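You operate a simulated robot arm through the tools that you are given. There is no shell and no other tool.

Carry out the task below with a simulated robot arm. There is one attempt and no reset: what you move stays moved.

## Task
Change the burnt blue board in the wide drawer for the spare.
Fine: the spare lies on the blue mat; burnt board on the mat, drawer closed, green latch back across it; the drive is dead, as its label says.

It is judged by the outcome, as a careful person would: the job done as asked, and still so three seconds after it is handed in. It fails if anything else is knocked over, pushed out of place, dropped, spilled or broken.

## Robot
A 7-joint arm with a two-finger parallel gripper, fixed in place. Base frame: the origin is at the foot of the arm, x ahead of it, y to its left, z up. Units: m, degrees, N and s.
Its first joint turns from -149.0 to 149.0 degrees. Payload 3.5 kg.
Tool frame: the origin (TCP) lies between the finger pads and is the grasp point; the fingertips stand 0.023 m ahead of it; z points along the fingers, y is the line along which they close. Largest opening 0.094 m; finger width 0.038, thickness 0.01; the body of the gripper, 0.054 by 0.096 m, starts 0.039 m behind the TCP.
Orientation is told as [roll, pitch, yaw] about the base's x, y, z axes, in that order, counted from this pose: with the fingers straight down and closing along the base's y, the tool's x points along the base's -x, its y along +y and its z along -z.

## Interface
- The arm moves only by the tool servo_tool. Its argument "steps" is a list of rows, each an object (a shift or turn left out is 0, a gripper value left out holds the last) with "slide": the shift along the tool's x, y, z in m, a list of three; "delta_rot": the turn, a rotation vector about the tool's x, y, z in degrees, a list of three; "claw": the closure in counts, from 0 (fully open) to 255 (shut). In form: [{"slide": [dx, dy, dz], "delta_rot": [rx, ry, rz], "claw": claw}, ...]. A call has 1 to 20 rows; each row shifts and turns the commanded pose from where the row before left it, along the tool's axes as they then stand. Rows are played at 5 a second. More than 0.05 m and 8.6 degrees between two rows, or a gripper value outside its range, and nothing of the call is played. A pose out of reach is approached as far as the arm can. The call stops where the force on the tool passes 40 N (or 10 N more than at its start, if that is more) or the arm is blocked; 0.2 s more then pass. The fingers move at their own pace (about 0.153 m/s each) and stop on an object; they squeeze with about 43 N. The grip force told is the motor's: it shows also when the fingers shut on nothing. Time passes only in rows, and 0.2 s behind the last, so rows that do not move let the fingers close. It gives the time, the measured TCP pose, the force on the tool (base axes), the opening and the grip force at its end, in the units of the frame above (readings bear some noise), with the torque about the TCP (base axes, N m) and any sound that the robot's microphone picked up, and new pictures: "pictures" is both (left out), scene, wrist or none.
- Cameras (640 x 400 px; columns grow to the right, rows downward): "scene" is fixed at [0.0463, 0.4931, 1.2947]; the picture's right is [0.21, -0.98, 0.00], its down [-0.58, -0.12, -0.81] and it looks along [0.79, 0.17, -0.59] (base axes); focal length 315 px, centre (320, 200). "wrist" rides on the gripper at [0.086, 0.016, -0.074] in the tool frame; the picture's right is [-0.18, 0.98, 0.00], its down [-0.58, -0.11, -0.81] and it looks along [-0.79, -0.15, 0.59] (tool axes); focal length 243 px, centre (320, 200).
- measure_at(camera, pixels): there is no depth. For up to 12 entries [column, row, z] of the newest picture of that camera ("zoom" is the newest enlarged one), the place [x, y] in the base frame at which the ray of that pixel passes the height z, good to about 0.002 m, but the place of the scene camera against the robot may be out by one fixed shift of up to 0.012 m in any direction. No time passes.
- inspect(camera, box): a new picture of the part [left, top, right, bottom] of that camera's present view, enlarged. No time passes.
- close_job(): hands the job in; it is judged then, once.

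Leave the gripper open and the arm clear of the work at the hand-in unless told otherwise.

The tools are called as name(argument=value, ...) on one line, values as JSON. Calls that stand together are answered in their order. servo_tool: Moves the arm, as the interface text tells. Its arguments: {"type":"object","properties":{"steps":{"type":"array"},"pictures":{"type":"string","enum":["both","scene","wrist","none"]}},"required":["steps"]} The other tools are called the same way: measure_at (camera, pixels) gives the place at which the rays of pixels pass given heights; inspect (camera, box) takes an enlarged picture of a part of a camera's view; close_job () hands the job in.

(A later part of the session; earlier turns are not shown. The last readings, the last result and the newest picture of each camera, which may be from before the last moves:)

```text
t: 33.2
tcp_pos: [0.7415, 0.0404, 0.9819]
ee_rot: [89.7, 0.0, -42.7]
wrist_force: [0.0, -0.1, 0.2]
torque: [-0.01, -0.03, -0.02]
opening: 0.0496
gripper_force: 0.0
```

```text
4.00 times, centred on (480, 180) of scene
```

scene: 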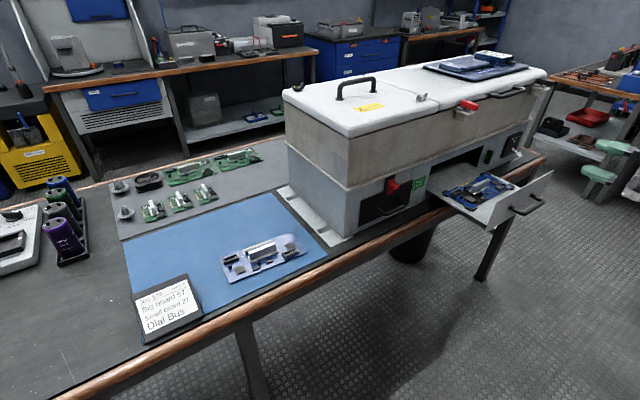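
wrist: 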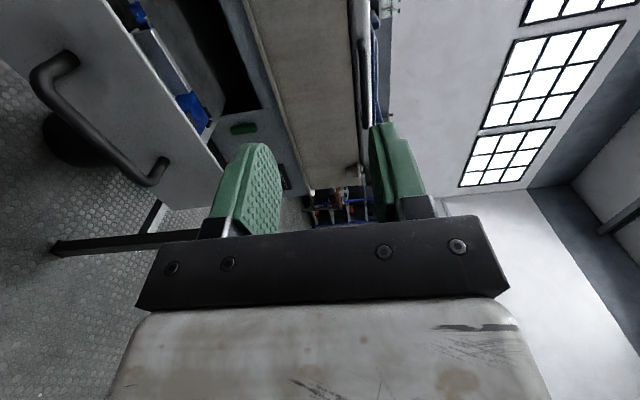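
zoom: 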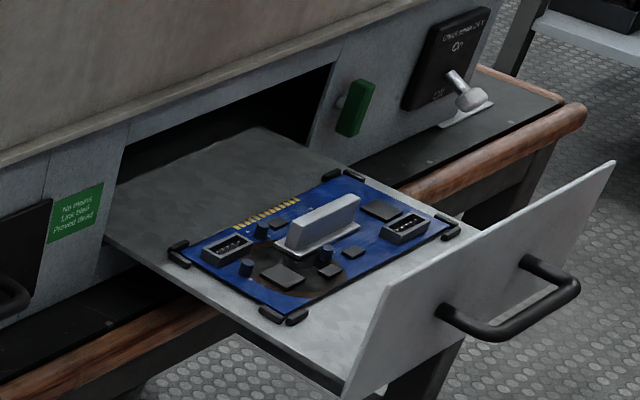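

The drawer stays at 20 cm open. I tilt the tool back to pointing down while shifting left, to look at the board from above.

servo_tool(steps=[{"delta_rot": [8.15, 0, 0], "slide": [0.01, 0, 0]}, {"delta_rot": [8.15, 0, 0], "slide": [0.01, 0, 0]}, {"delta_rot": [8.15, 0, 0], "slide": [0.01, 0, 0]}, {"delta_rot": [8.15, 0, 0], "slide": [0.01, 0, 0]}, {"delta_rot": [8.15, 0, 0], "slide": [0.01, 0, 0]}, {"delta_rot": [8.15, 0, 0], "slide": [0.01, 0, 0]}, {"delta_rot": [8.15, 0, 0], "slide": [0.01, 0, 0]}, {"delta_rot": [8.15, 0, 0], "slide": [0.01, 0, 0]}, {"delta_rot": [8.15, 0, 0], "slide": [0.01, 0, 0]}, {"delta_rot": [8.15, 0, 0], "slide": [0.01, 0, 0]}, {"delta_rot": [8.2, 0, 0], "slide": [0.01, 0, 0]}, {"slide": [0, 0.05, 0]}, {"slide": [0, 0.05, 0]}, {"slide": [0, 0.05, 0]}, {}])

```text
t: 36.4
tcp_pos: [0.7614, 0.2263, 0.9781]
ee_rot: [0.0, 0.0, -42.6]
wrist_force: [-0.4, 0.1, 0.1]
torque: [0.01, 0.0, -0.02]
opening: 0.0496
gripper_force: 0.0
```

scene: 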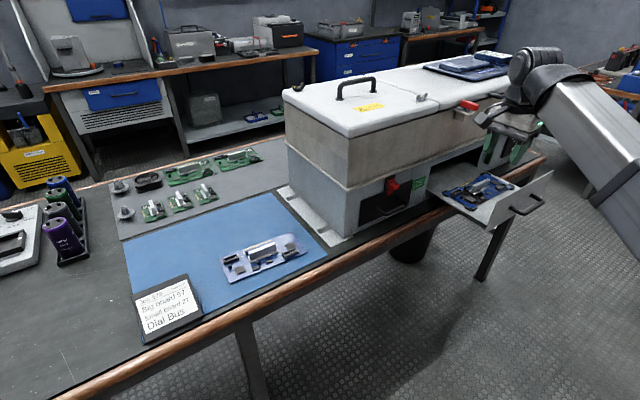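
wrist: 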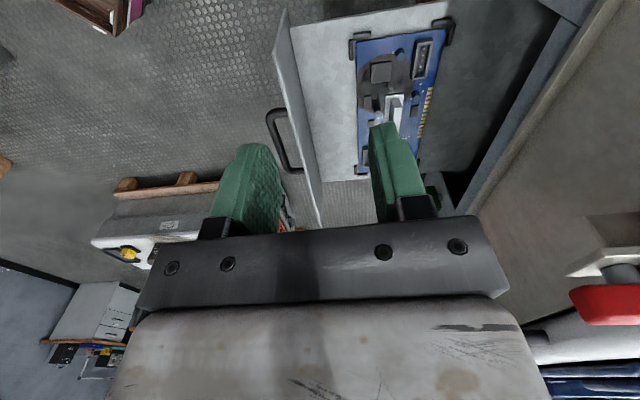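

The burnt board is in the wrist view at about (395,100). I zoom in for the heatsink and corners.

inspect(camera="wrist", box=[320, 0, 480, 190])

measure_at(camera="wrist", pixels=[[397, 100, 0.77], [397, 100, 0.8], [357, 40, 0.77], [440, 27, 0.77], [360, 170, 0.77], [610, 300, 1.02]])

inspect(camera="scene", box=[430, 150, 560, 232])

```text
2.11 times, centred on (400, 95) of wrist
```

zoom: 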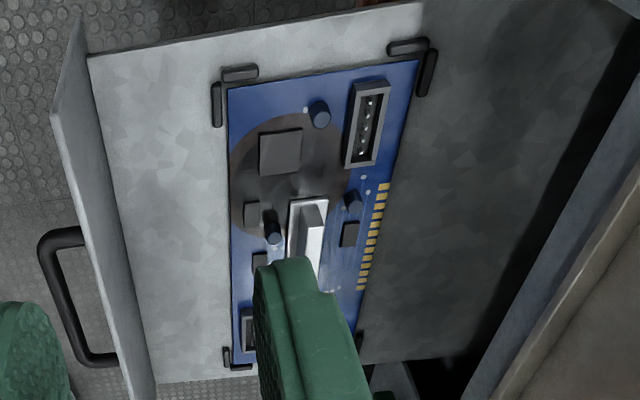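

```text
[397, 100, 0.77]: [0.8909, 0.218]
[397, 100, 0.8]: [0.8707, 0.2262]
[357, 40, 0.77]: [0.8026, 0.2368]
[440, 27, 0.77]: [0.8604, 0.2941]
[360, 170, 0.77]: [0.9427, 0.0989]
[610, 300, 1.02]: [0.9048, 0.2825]
```

```text
4.88 times, centred on (495, 191) of scene
```

zoom: 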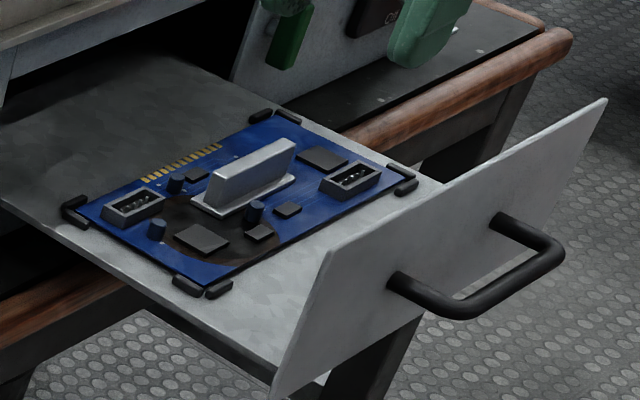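

The board's edges show the cabinet is really at yaw ≈ -45°, so I correct by 2.4°. I also shift away 7 cm so the finger no longer hides the heatsink.

servo_tool(steps=[{"slide": [0.01, -0.04, 0], "delta_rot": [0, 0, 2.4]}, {"slide": [0.01, -0.035, 0]}, {}], pictures="wrist")

inspect(camera="wrist", box=[340, 0, 580, 190])

```text
t: 37.2
tcp_pos: [0.6956, 0.1851, 0.9756]
ee_rot: [0.1, 0.0, -45.0]
wrist_force: [0.6, -0.5, -0.3]
torque: [0.0, -0.01, 0.01]
opening: 0.0496
gripper_force: 0.0
```

wrist: 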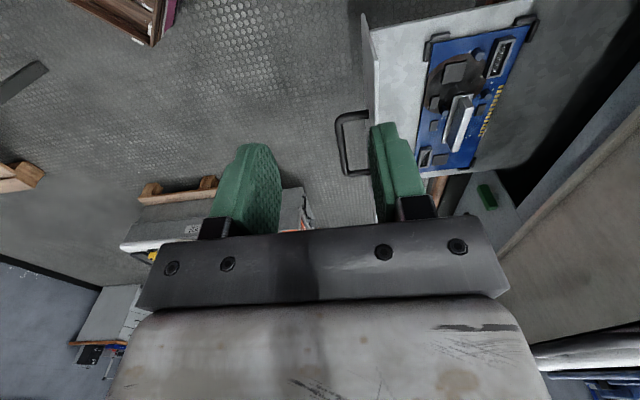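

```text
2.11 times, centred on (460, 95) of wrist
```

zoom: 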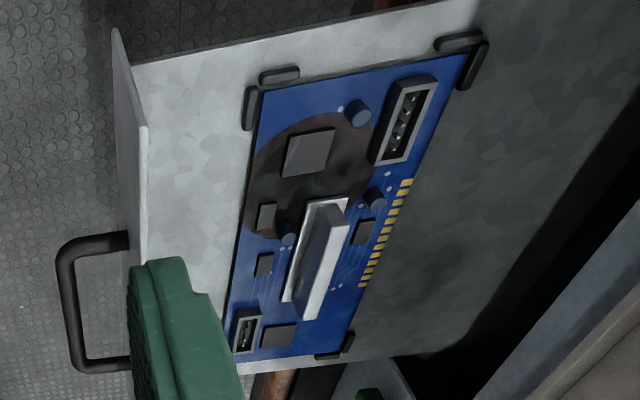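

I have a clear view of the heatsink fin now. I measure board corners and fin points precisely at trial heights.

measure_at(camera="zoom", pixels=[[258, 82, 0.775], [465, 55, 0.775], [228, 355, 0.775], [400, 230, 0.775], [245, 190, 0.775], [318, 198, 0.775], [333, 206, 0.8], [348, 210, 0.8], [308, 318, 0.8], [322, 318, 0.8], [347, 335, 0.775], [128, 130, 0.855]])

measure_at(camera="scene", pixels=[[480.6, 184.8, 0.8], [445, 192.5, 0.775], [473, 209.5, 0.775], [514.5, 186.5, 0.775], [471.5, 189.3, 0.8], [489.5, 180.8, 0.8]])

```text
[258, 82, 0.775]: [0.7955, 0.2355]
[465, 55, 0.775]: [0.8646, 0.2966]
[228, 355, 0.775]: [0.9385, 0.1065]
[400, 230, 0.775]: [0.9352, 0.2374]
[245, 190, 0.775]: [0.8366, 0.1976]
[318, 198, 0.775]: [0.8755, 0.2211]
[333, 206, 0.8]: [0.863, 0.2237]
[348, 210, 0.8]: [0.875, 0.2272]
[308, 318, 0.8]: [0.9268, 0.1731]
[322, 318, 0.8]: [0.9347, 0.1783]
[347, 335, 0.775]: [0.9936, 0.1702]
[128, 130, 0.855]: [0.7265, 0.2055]
```

```text
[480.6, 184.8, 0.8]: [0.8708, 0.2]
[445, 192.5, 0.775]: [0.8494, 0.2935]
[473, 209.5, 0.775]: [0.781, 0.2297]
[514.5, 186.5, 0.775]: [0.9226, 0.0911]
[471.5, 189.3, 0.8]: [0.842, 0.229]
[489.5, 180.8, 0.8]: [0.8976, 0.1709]
```

Fin centre is roughly (0.90, 0.20) with its top near z 0.79. I approach in stages, first to about 4 cm short of it at z≈0.92, checking clearance to the lid catches.

servo_tool(steps=[{"slide": [-0.033, 0.03, 0.014], "delta_rot": [0, 0, -1.5]}, {"slide": [-0.033, 0.03, 0.014]}, {"slide": [-0.033, 0.03, 0.014]}, {"slide": [-0.033, 0.03, 0.014]}, {}])

inspect(camera="scene", box=[430, 60, 590, 220])

inspect(camera="wrist", box=[240, 0, 480, 150])

```text
t: 38.4
tcp_pos: [0.8754, 0.1787, 0.9253]
ee_rot: [0.0, 0.0, -43.5]
wrist_force: [0.3, 0.4, -0.4]
torque: [0.01, 0.0, -0.03]
opening: 0.0497
gripper_force: 0.1
```

scene: 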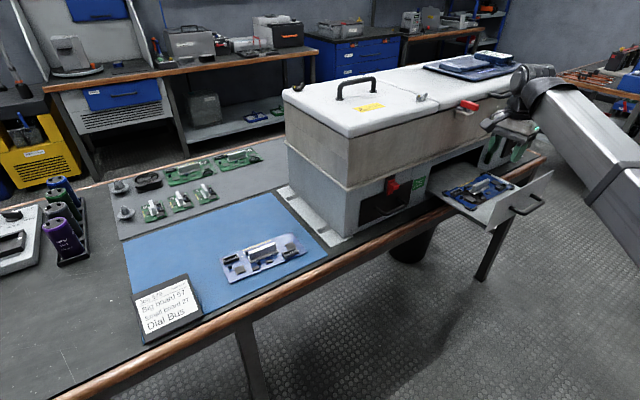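
wrist: 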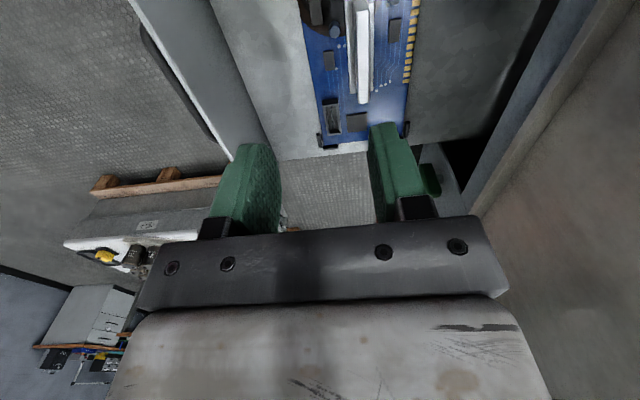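

```text
2.50 times, centred on (510, 140) of scene
```

zoom: 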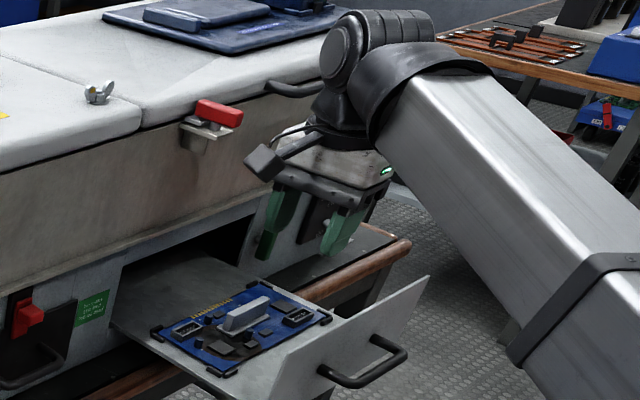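

```text
2.67 times, centred on (360, 75) of wrist
```

zoom: 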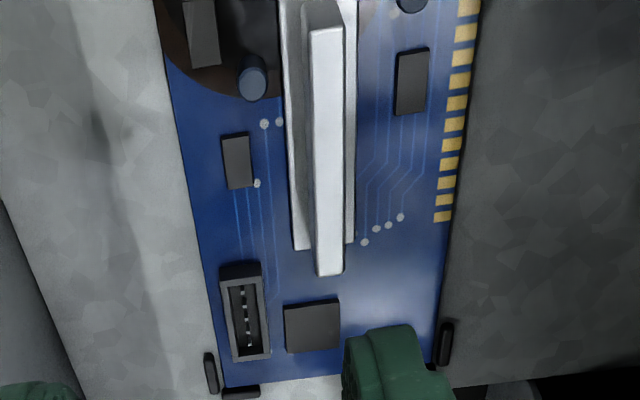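

I check clearance: measure the cabinet lip in this view and the fin again.

measure_at(camera="zoom", pixels=[[330, 272, 0.79], [330, 272, 0.8], [330, 272, 0.81], [326, 30, 0.79], [326, 30, 0.8], [326, 30, 0.81], [303, 248, 0.775], [222, 385, 0.775], [432, 370, 0.775]])

measure_at(camera="wrist", pixels=[[598, 60, 0.88], [520, 165, 0.88], [598, 60, 0.86], [520, 165, 0.86], [470, 180, 0.88]])

inspect(camera="wrist", box=[430, 0, 640, 200])

```text
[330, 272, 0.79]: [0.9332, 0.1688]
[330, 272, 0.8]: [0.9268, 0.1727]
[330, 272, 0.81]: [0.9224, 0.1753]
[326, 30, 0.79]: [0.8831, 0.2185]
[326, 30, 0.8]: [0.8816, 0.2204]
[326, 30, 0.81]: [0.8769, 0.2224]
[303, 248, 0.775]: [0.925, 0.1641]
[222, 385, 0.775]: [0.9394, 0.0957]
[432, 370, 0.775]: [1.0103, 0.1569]
```

```text
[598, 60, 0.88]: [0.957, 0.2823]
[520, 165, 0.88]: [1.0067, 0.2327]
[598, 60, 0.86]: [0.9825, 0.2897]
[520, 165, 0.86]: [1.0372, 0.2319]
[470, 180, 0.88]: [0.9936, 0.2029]
```

```text
2.00 times, centred on (535, 100) of wrist
```

zoom: 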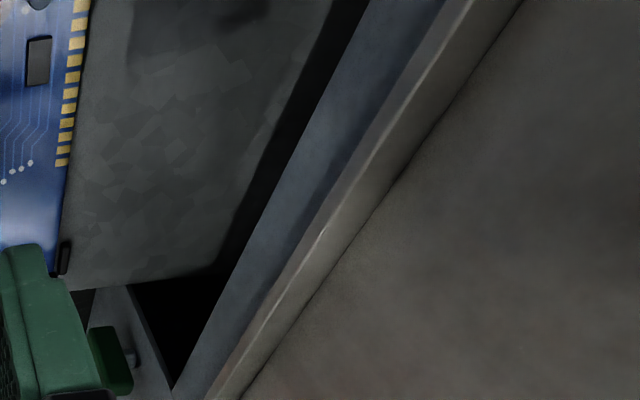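

The lip is at N≈0.876 and runs exactly along -45°, so there are about 4–5 cm to spare for the hand. The fin's top resolves to z≈0.81, centre (0.892, 0.203). I align over it at yaw -45° before going down.

servo_tool(steps=[{"slide": [0.003, 0.015, 0], "delta_rot": [0, 0, 1.5]}, {"slide": [0.003, 0.0145, 0]}, {"slide": [0, 0, 0.03]}, {"slide": [0, 0, 0.03]}, {}])

inspect(camera="wrist", box=[240, 0, 480, 150])

inspect(camera="scene", box=[430, 80, 590, 220])

```text
t: 39.6
tcp_pos: [0.8917, 0.2034, 0.8642]
ee_rot: [0.0, -0.1, -45.0]
wrist_force: [-0.6, 0.0, -0.4]
torque: [0.03, 0.0, 0.0]
opening: 0.0499
gripper_force: 0.0
```

scene: 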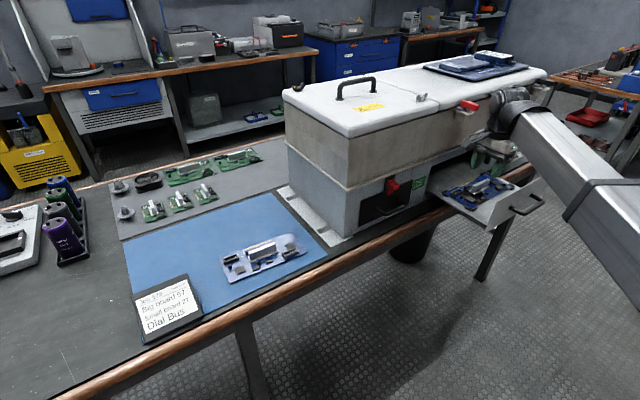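
wrist: 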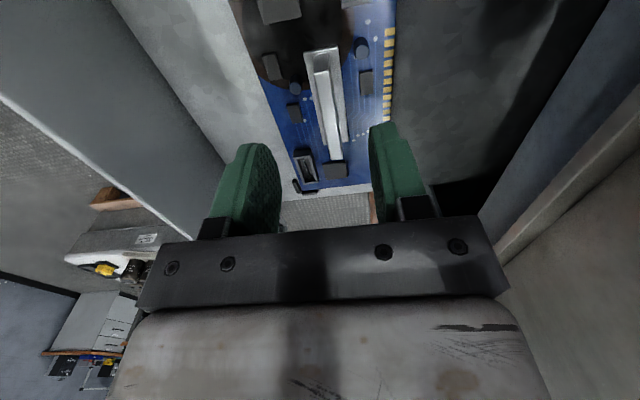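

```text
2.67 times, centred on (360, 75) of wrist
```

zoom: 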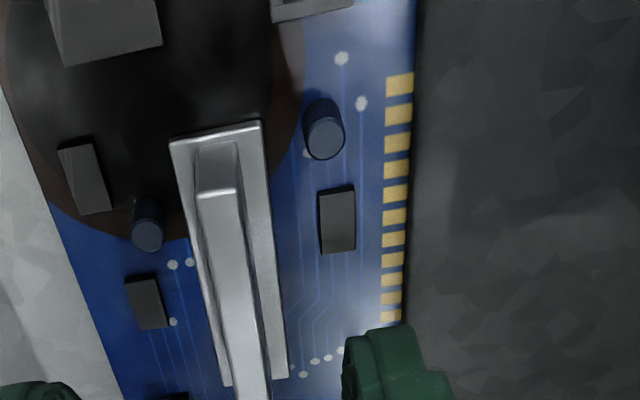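

```text
2.86 times, centred on (510, 150) of scene
```

zoom: 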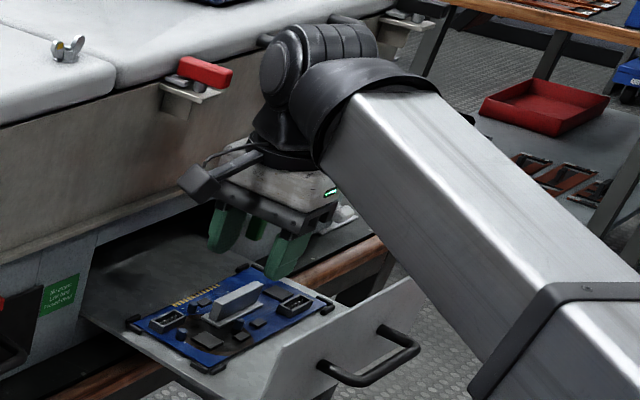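

Wrist clears the lid handle. The fin is about 4 mm further inward and 5 mm right of the tool centre; I correct that and descend toward z≈0.818, fingers straddling the fin.

servo_tool(steps=[{"slide": [-0.005, 0.0042, 0]}, {"slide": [0, 0, 0.02]}, {"slide": [0, 0, 0.015]}, {}])

inspect(camera="wrist", box=[200, 0, 440, 230])

inspect(camera="scene", box=[440, 80, 560, 220])

```text
t: 40.6
tcp_pos: [0.8958, 0.2051, 0.8281]
ee_rot: [0.0, 0.0, -44.9]
wrist_force: [0.5, 0.5, 0.0]
torque: [0.01, 0.01, -0.04]
opening: 0.0495
gripper_force: 0.0
```

scene: 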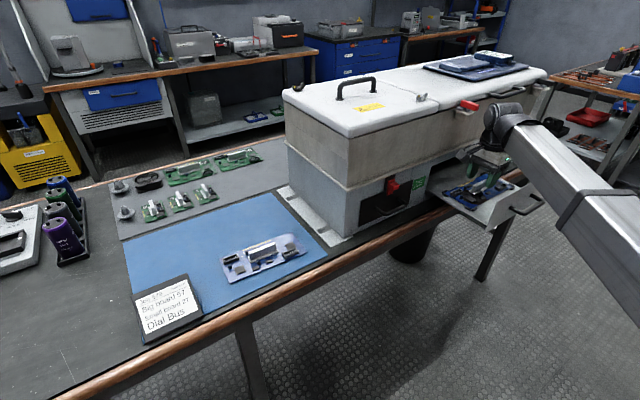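
wrist: 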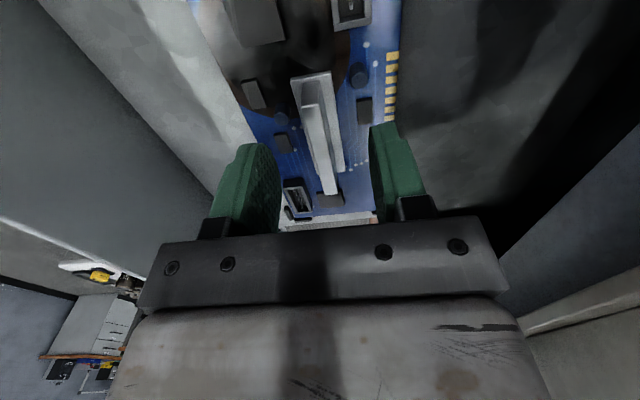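

```text
1.74 times, centred on (320, 115) of wrist
```

zoom: 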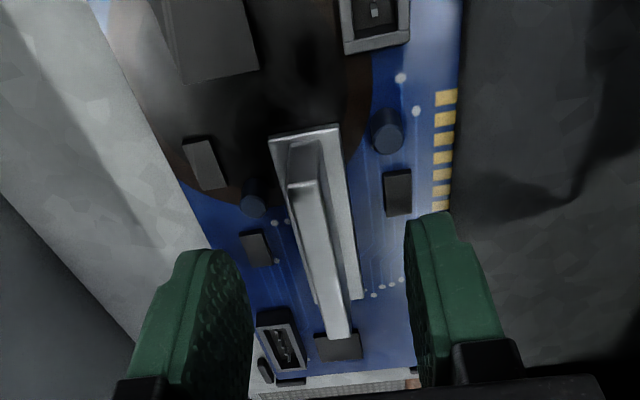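

```text
2.86 times, centred on (500, 150) of scene
```

zoom: 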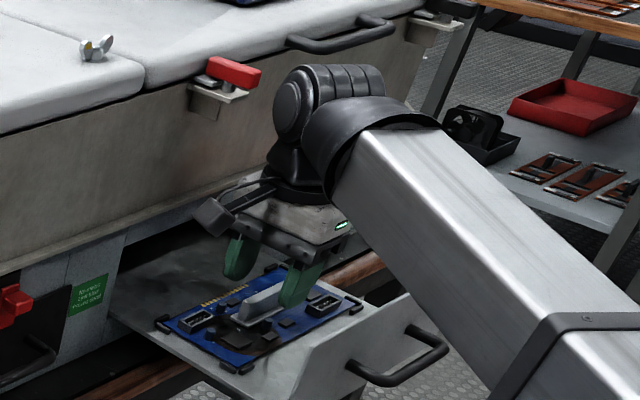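

The fin is centred between the pads and parallel to them. I descend 13 mm more and close.

servo_tool(steps=[{"slide": [0, 0, 0.013]}, {}, {"claw": 190}, {"claw": 255}, {}, {}])

inspect(camera="scene", box=[440, 140, 560, 220])

```text
t: 42.0
tcp_pos: [0.8964, 0.2033, 0.8137]
ee_rot: [0.1, 0.0, -45.0]
wrist_force: [0.0, -0.3, 0.2]
torque: [0.02, 0.0, -0.01]
opening: 0.0092
gripper_force: 43.0
```

scene: 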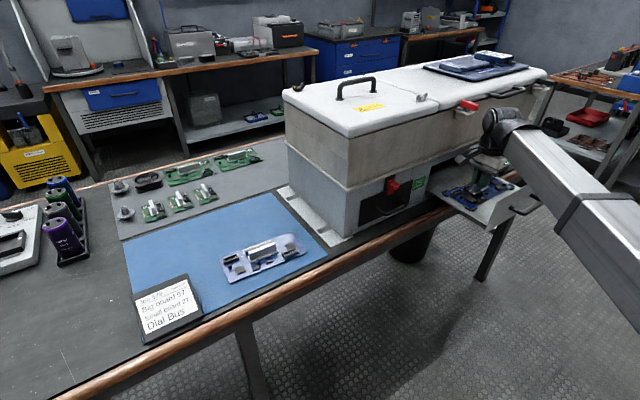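
wrist: 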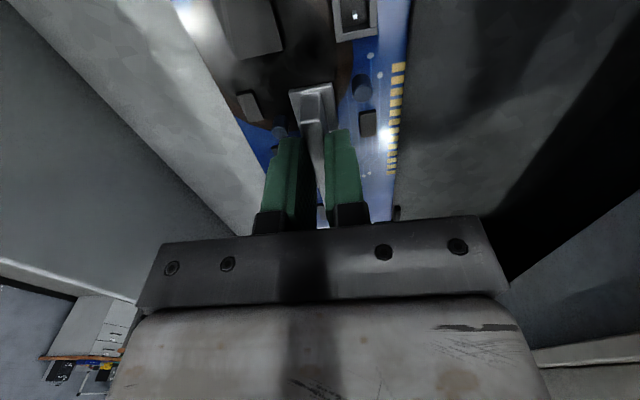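

```text
5.00 times, centred on (500, 180) of scene
```

zoom: 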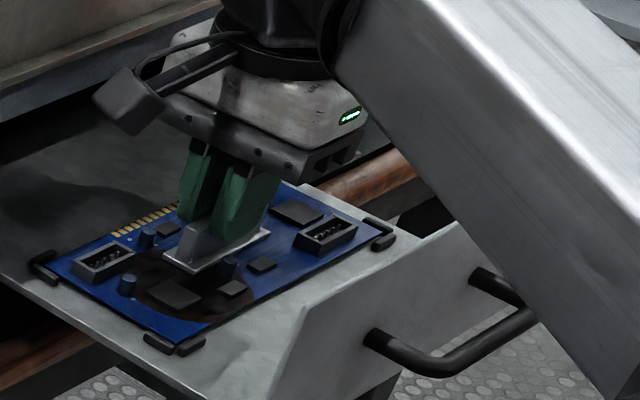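

Fin gripped (9.2 mm). I lift gently and check that the board comes up freely.

servo_tool(steps=[{"slide": [0, 0, -0.005]}, {"slide": [0, 0, -0.01]}, {"slide": [0, 0, -0.015]}, {"slide": [0, 0, -0.02]}, {}])

inspect(camera="scene", box=[440, 120, 560, 220])

```text
t: 43.2
tcp_pos: [0.8971, 0.2029, 0.8643]
ee_rot: [0.0, 0.0, -45.0]
wrist_force: [0.1, -0.9, -1.6]
torque: [0.02, 0.04, -0.05]
opening: 0.0094
gripper_force: 42.7
```

scene: 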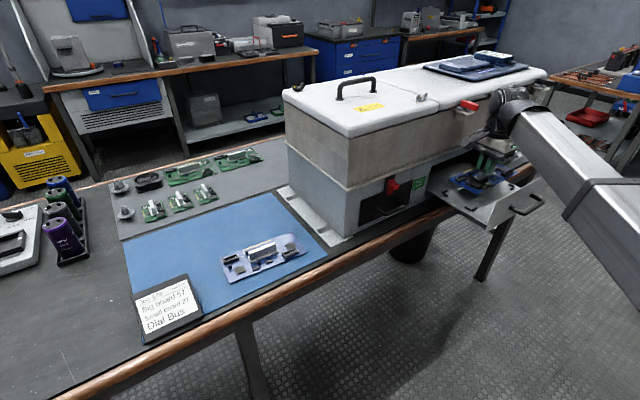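
wrist: 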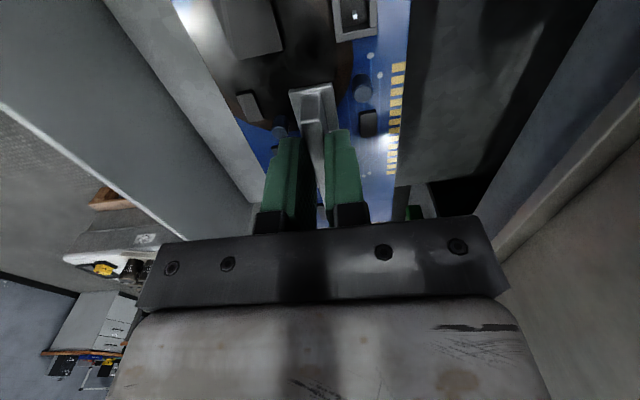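

```text
4.00 times, centred on (500, 170) of scene
```

zoom: 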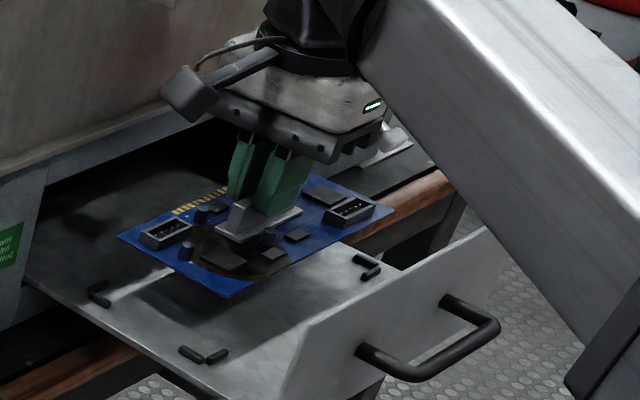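

The board lifted out cleanly. Before carrying it, I measure the mat outline and candidate free spots.

measure_at(camera="scene", pixels=[[125, 240, 0.72], [276, 193, 0.72], [327, 249, 0.72], [205, 310, 0.72], [180, 277, 0.72], [220, 225, 0.72], [265, 218, 0.72], [200, 250, 0.72], [263, 258, 0.72], [270, 280, 0.72], [300, 225, 0.72], [345, 236, 0.72]])

inspect(camera="scene", box=[110, 180, 370, 345])

```text
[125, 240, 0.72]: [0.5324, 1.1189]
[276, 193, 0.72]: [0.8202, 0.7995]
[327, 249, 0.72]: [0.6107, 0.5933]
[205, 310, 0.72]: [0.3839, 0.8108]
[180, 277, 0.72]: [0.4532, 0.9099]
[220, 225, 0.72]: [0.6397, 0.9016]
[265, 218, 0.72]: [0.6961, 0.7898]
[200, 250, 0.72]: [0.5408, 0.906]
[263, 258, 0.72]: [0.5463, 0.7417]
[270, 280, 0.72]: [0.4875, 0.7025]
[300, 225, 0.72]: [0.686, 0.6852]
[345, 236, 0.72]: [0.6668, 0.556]
```

```text
2.42 times, centred on (240, 262) of scene
```

zoom: 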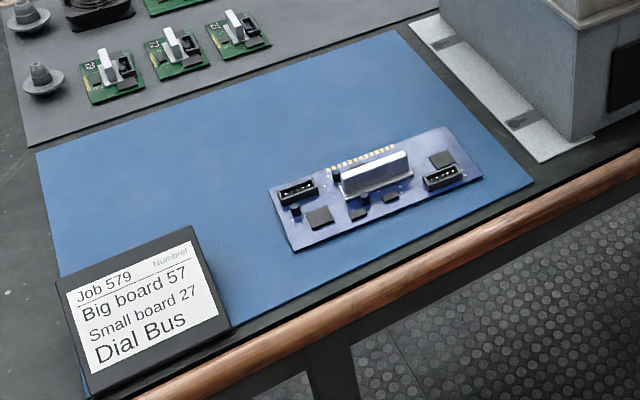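

The mat spans N≈0.85–1.15 in front-to-back terms, and the spare takes most of the near, reachable band. I want to see whether the free strip behind the spare is reachable with the tool down. I carry the board left along the cabinet front, at a safe height.

servo_tool(steps=[{"slide": [0, -0.015, -0.01]}, {"slide": [0, -0.015, -0.02]}, {"slide": [0, 0, -0.02]}, {"slide": [0, 0, -0.02]}, {"slide": [0.02, 0, 0]}, {"slide": [0.04, 0, 0]}, {"slide": [0.04, 0, 0]}, {"slide": [0.04, 0, 0]}, {"slide": [0.04, 0, 0]}, {"slide": [0.04, 0, 0]}, {"slide": [0.04, 0, 0]}, {"slide": [0.04, 0, 0]}, {"slide": [0.04, 0, 0]}, {"slide": [0.04, 0, 0]}, {"slide": [0.04, 0, 0]}, {"slide": [0.04, 0, 0]}, {"slide": [0.04, 0, 0]}, {"slide": [0.04, 0, 0]}, {"slide": [0.02, 0, 0]}, {}])

```text
t: 47.4
tcp_pos: [0.4781, 0.5799, 0.9343]
ee_rot: [-0.1, 0.0, -45.0]
wrist_force: [0.5, -0.2, -1.4]
torque: [-0.04, -0.02, 0.01]
opening: 0.0094
gripper_force: 43.5
```

scene: 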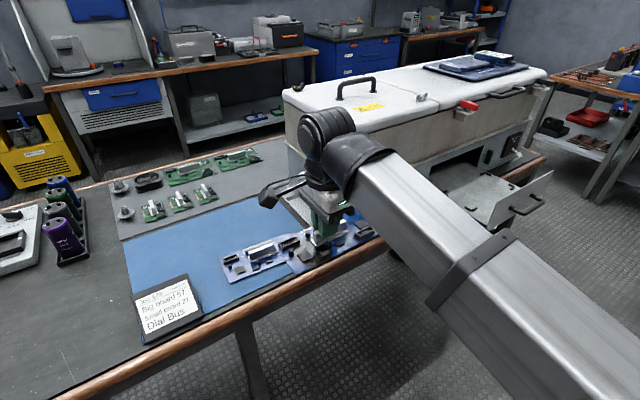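
wrist: 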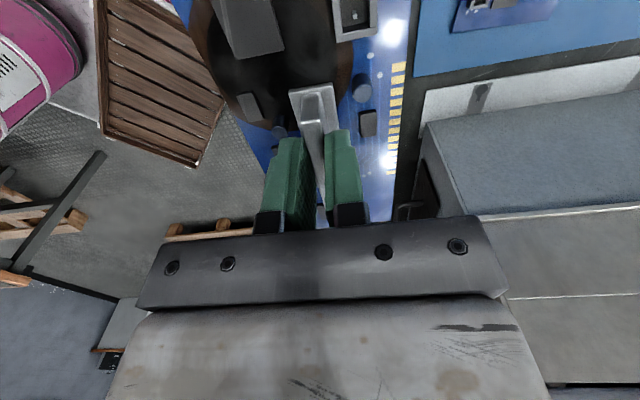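

Now I extend outward over the strip behind the spare, at height, to test reach.

servo_tool(steps=[{"slide": [0.02, 0.03, 0]}, {"slide": [0, 0.04, 0]}, {"slide": [0, 0.04, 0]}, {"slide": [0, 0.04, 0]}, {"slide": [0, 0.04, 0]}, {"slide": [0, 0.04, 0]}, {"slide": [0, 0.04, 0]}, {}])

```text
t: 49.2
tcp_pos: [0.6552, 0.7858, 0.935]
ee_rot: [0.1, -0.1, -44.9]
wrist_force: [1.6, 1.2, -1.5]
torque: [0.0, -0.02, -0.01]
opening: 0.0094
gripper_force: 43.0
```

scene: 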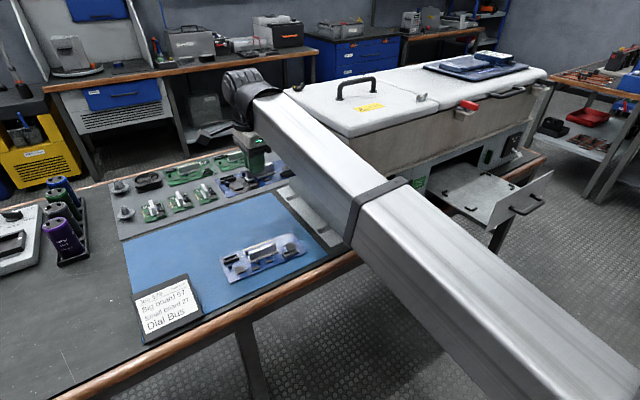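
wrist: 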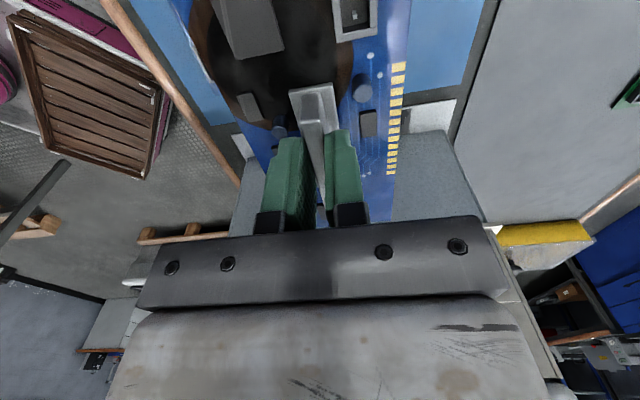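

That pose was reached (radius 1.02). I check how the held board and the spare lie relative to each other.

inspect(camera="wrist", box=[90, 0, 330, 150])

inspect(camera="scene", box=[180, 110, 360, 290])

measure_at(camera="wrist", pixels=[[205, 75, 0.725], [185, 10, 0.725], [240, 130, 0.725], [495, 0, 0.725], [458, 95, 0.725]])

```text
2.67 times, centred on (210, 75) of wrist
```

zoom: 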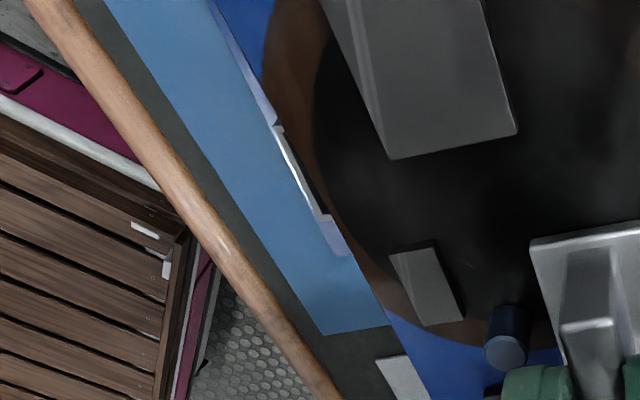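

```text
2.22 times, centred on (270, 200) of scene
```

zoom: 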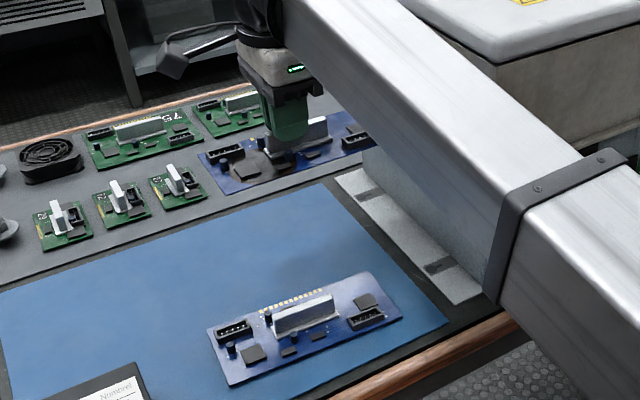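

```text
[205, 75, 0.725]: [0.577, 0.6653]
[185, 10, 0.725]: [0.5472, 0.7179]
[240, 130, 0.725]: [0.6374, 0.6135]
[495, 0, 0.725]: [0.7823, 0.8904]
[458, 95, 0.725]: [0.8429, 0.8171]
```

The spare's far edge is at N≈0.96. I go 2.5 cm further out, then descend part-way and check whether the arm still follows.

servo_tool(steps=[{"slide": [0.005, 0.025, 0]}, {"slide": [0, 0, 0.03]}, {"slide": [0, 0, 0.03]}, {"slide": [0, 0, 0.03]}, {}])

```text
t: 50.4
tcp_pos: [0.671, 0.8041, 0.8441]
ee_rot: [0.0, 0.0, -45.0]
wrist_force: [0.4, -0.5, -1.5]
torque: [0.01, -0.01, 0.0]
opening: 0.0093
gripper_force: 42.6
```

scene: 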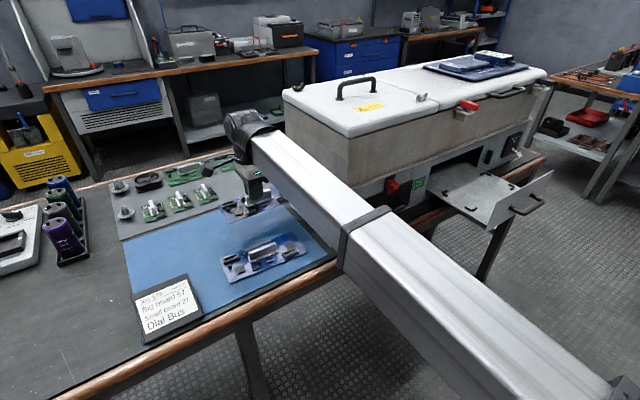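
wrist: 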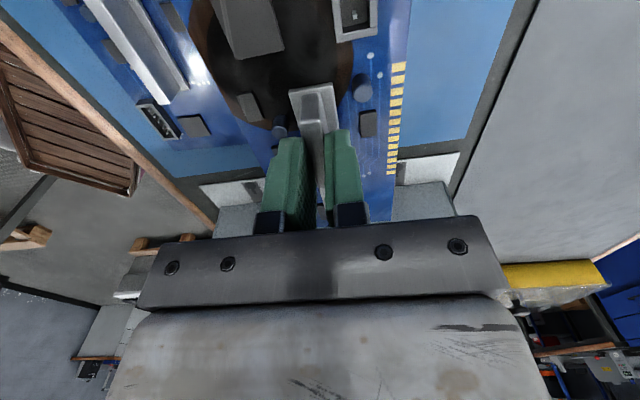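

The arm still follows fully. I descend to about 2.5 cm above the expected contact.

servo_tool(steps=[{"slide": [0, 0, 0.025]}, {"slide": [0, 0, 0.02]}, {}])

inspect(camera="scene", box=[190, 150, 350, 290])

```text
t: 51.2
tcp_pos: [0.6702, 0.8055, 0.8017]
ee_rot: [0.0, 0.0, -45.0]
wrist_force: [0.0, 1.1, -1.1]
torque: [0.02, 0.02, 0.02]
opening: 0.009
gripper_force: 42.6
```

scene: 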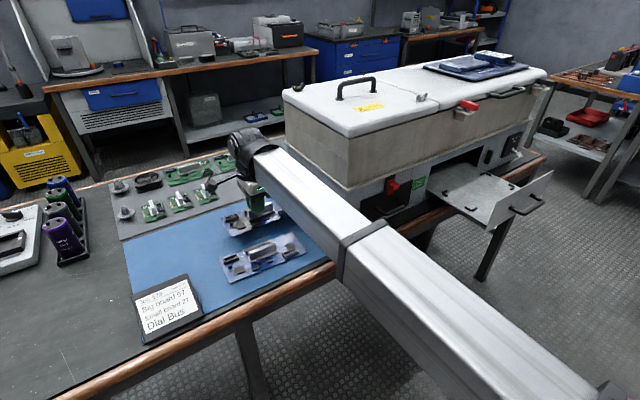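
wrist: 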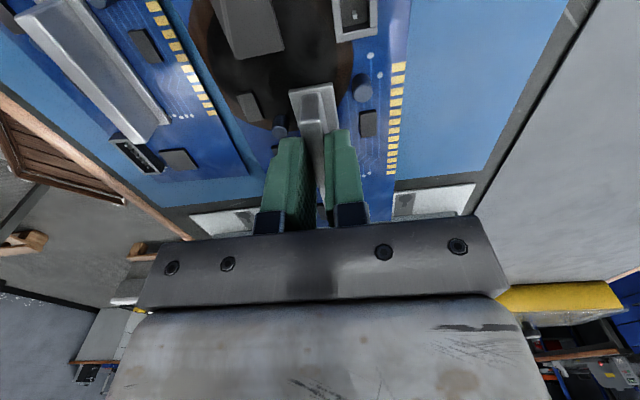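

```text
2.86 times, centred on (270, 220) of scene
```

zoom: 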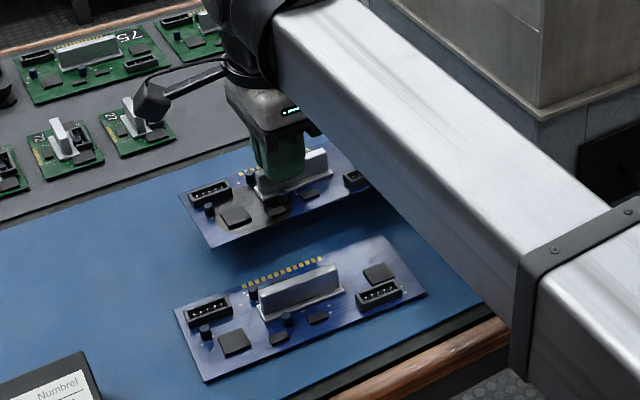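

Good gap between the boards. I descend in small steps until the board touches.

servo_tool(steps=[{"slide": [0, 0, 0.006]}, {"slide": [0, 0, 0.006]}, {"slide": [0, 0, 0.004]}, {}], pictures="none")

inspect(camera="scene", box=[210, 180, 310, 260])

```text
t: 52.2
tcp_pos: [0.6698, 0.8048, 0.7828]
ee_rot: [0.0, 0.0, -45.0]
wrist_force: [1.2, -0.1, -1.1]
torque: [0.02, -0.02, 0.02]
opening: 0.009
gripper_force: 43.2
```

```text
5.00 times, centred on (260, 220) of scene
```

zoom: 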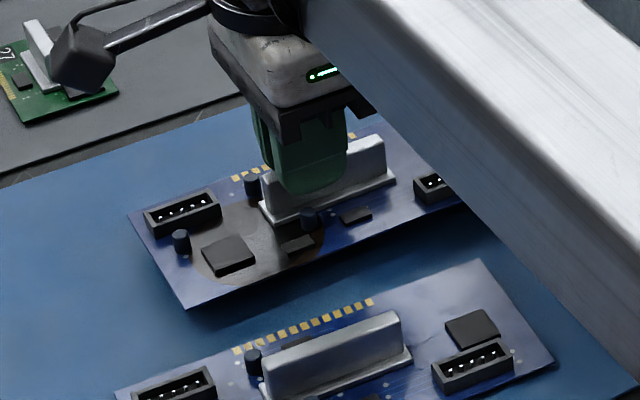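

servo_tool(steps=[{"slide": [0, 0, 0.005]}, {"slide": [0, 0, 0.003]}, {}], pictures="none")

inspect(camera="scene", box=[210, 180, 310, 260])

```text
t: 53.0
tcp_pos: [0.67, 0.8057, 0.7747]
ee_rot: [0.0, 0.0, -45.0]
wrist_force: [0.2, 0.3, -1.3]
torque: [-0.01, 0.04, -0.01]
opening: 0.0092
gripper_force: 43.6
```

```text
5.00 times, centred on (260, 220) of scene
```

zoom: 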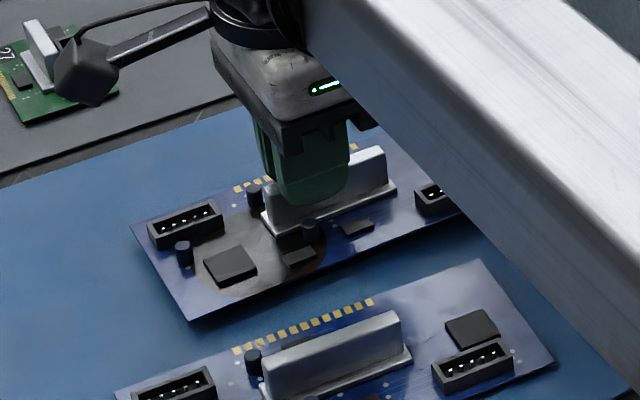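

servo_tool(steps=[{"slide": [0, 0, 0.004]}, {"slide": [0, 0, 0.003]}, {}], pictures="none")

inspect(camera="scene", box=[210, 180, 310, 260])

```text
t: 53.8
tcp_pos: [0.67, 0.8055, 0.7671]
ee_rot: [0.1, 0.0, -45.1]
wrist_force: [0.1, 2.6, 6.1]
torque: [-0.16, -0.19, -0.05]
opening: 0.0095
gripper_force: 42.9
```

```text
5.00 times, centred on (260, 220) of scene
```

zoom: 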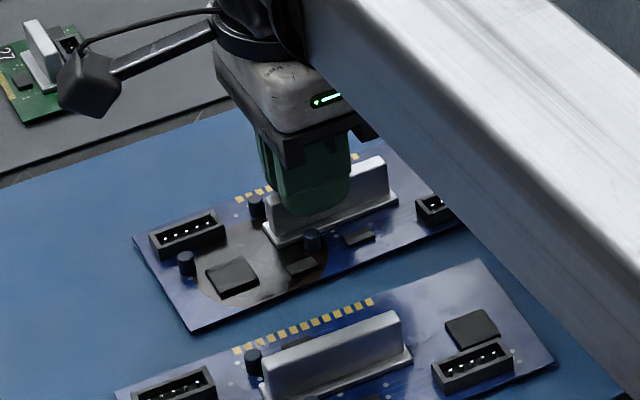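

Contact felt (Fz from -1.3 to +6 N) at z=0.767. I release and lift away.

servo_tool(steps=[{"claw": 210}, {"claw": 150}, {}, {"slide": [0, 0, -0.02]}, {"slide": [0, 0, -0.03]}, {"slide": [0, -0.02, -0.04]}, {"slide": [0, -0.03, -0.02]}, {}])

inspect(camera="scene", box=[190, 150, 350, 290])

inspect(camera="wrist", box=[180, 0, 480, 190])

```text
t: 55.6
tcp_pos: [0.6353, 0.77, 0.8797]
ee_rot: [0.1, -0.1, -45.0]
wrist_force: [0.3, 0.1, 0.4]
torque: [-0.01, -0.01, -0.02]
opening: 0.0389
gripper_force: 0.1
```

scene: 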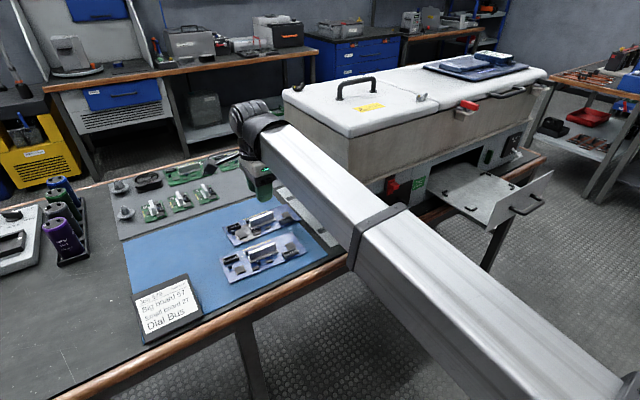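
wrist: 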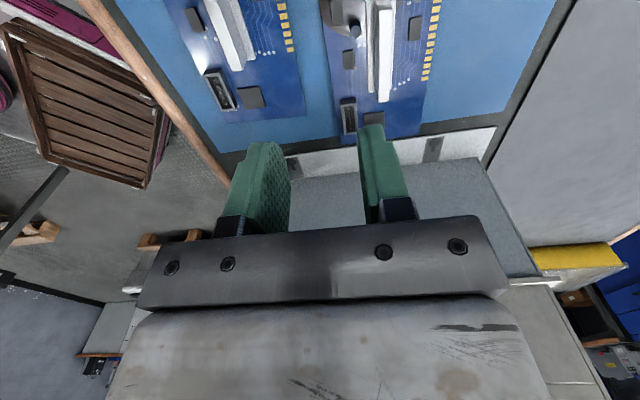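

```text
2.86 times, centred on (270, 220) of scene
```

zoom: 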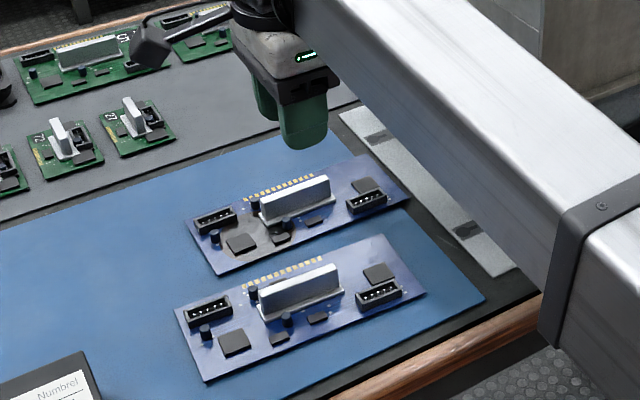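

```text
2.11 times, centred on (330, 95) of wrist
```

zoom: 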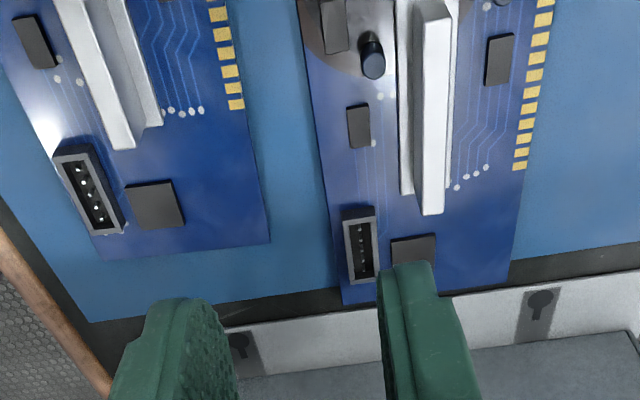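

The burnt board is on the mat, flat. Now the spare: I move left and line up with it for a good view of its fin.

servo_tool(steps=[{"slide": [0.035, -0.025, 0]}, {"slide": [0.035, -0.025, 0]}, {"slide": [0.035, -0.023, 0]}, {}], pictures="wrist")

inspect(camera="wrist", box=[220, 0, 460, 150])

```text
t: 56.6
tcp_pos: [0.5065, 0.7938, 0.878]
ee_rot: [0.0, 0.0, -45.0]
wrist_force: [0.6, -0.2, 0.9]
torque: [0.02, -0.03, 0.01]
opening: 0.0385
gripper_force: 0.1
```

wrist: 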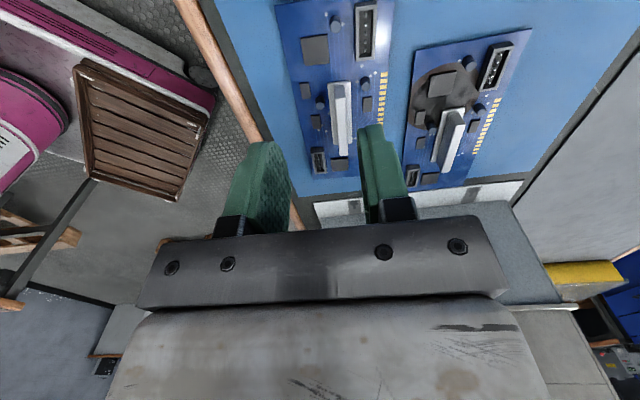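

```text
2.67 times, centred on (340, 75) of wrist
```

zoom: 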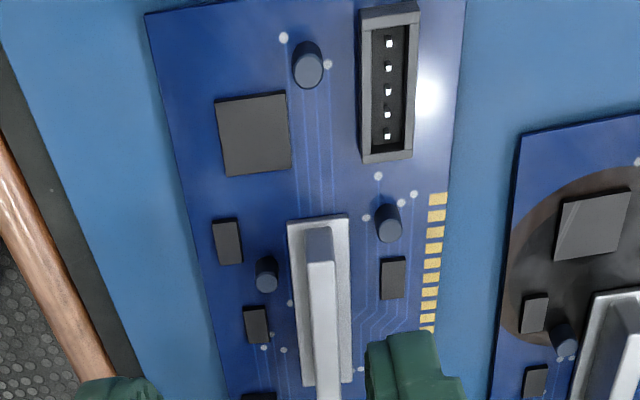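

inspect(camera="wrist", box=[280, 60, 520, 210])

```text
2.67 times, centred on (400, 135) of wrist
```

zoom: 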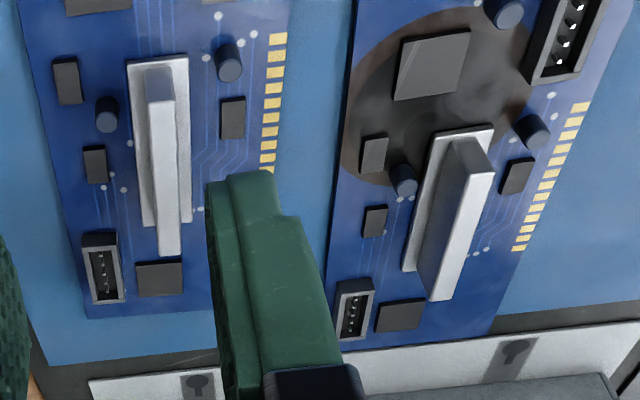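

measure_at(camera="zoom", pixels=[[161, 100, 0.763], [169, 253, 0.763], [482, 172, 0.763], [441, 297, 0.763], [161, 100, 0.758], [169, 253, 0.758], [482, 172, 0.758], [441, 297, 0.758], [80, 315, 0.73], [215, 305, 0.73], [325, 348, 0.73], [490, 335, 0.73]])

```text
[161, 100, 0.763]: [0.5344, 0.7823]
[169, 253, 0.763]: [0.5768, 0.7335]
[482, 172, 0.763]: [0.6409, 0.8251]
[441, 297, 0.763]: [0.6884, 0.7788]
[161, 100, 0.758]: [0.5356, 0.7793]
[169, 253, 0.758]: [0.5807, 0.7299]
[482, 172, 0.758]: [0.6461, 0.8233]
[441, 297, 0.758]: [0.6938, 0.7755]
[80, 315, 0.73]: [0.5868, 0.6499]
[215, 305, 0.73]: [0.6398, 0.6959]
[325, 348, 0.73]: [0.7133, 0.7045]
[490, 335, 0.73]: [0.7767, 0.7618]
```

The spare's fin centre is about (0.556, 0.758) and its yaw about -48.5°. I turn 3.5°, move over it, and descend to just above the fin.

servo_tool(steps=[{"delta_rot": [0, 0, 3.5], "claw": 130}, {"slide": [-0.03, 0.0065, 0]}, {"slide": [-0.0294, 0.0065, 0]}, {"slide": [0, 0, 0.03]}, {"slide": [0, 0, 0.03]}, {"slide": [0, 0, 0.012]}, {}])

inspect(camera="wrist", box=[200, 0, 440, 230])

inspect(camera="scene", box=[190, 170, 350, 300])

```text
t: 58.2
tcp_pos: [0.5584, 0.7552, 0.8061]
ee_rot: [0.0, -0.1, -48.4]
wrist_force: [-0.4, -0.4, -0.6]
torque: [-0.01, 0.02, 0.02]
opening: 0.0462
gripper_force: 0.0
```

scene: 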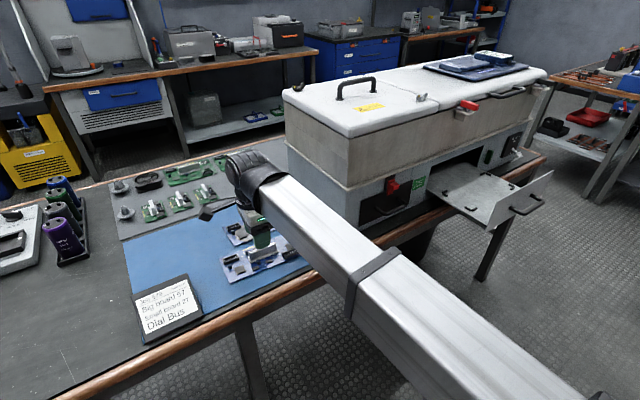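
wrist: 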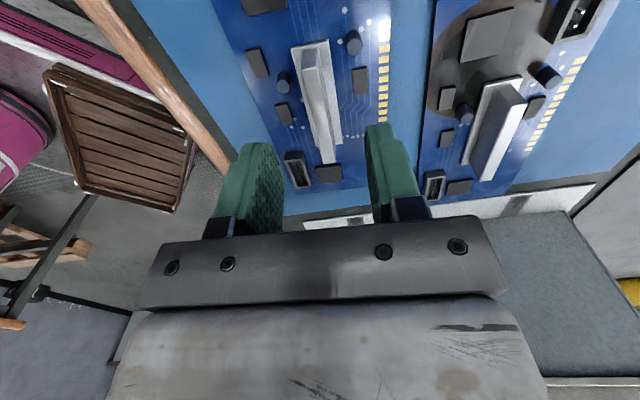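

```text
1.74 times, centred on (320, 115) of wrist
```

zoom: 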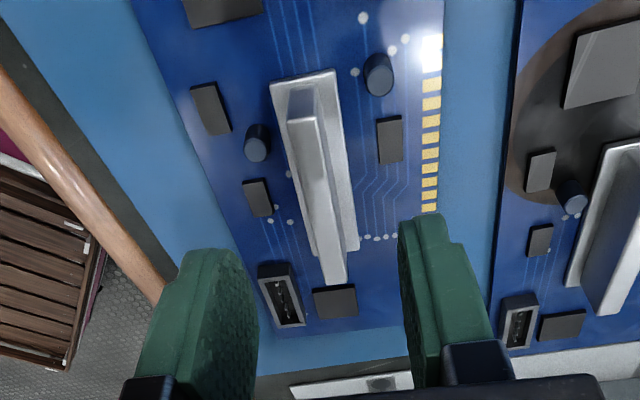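

```text
3.08 times, centred on (270, 235) of scene
```

zoom: 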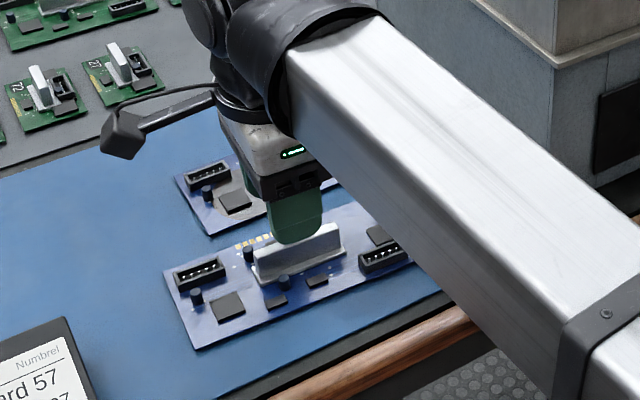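

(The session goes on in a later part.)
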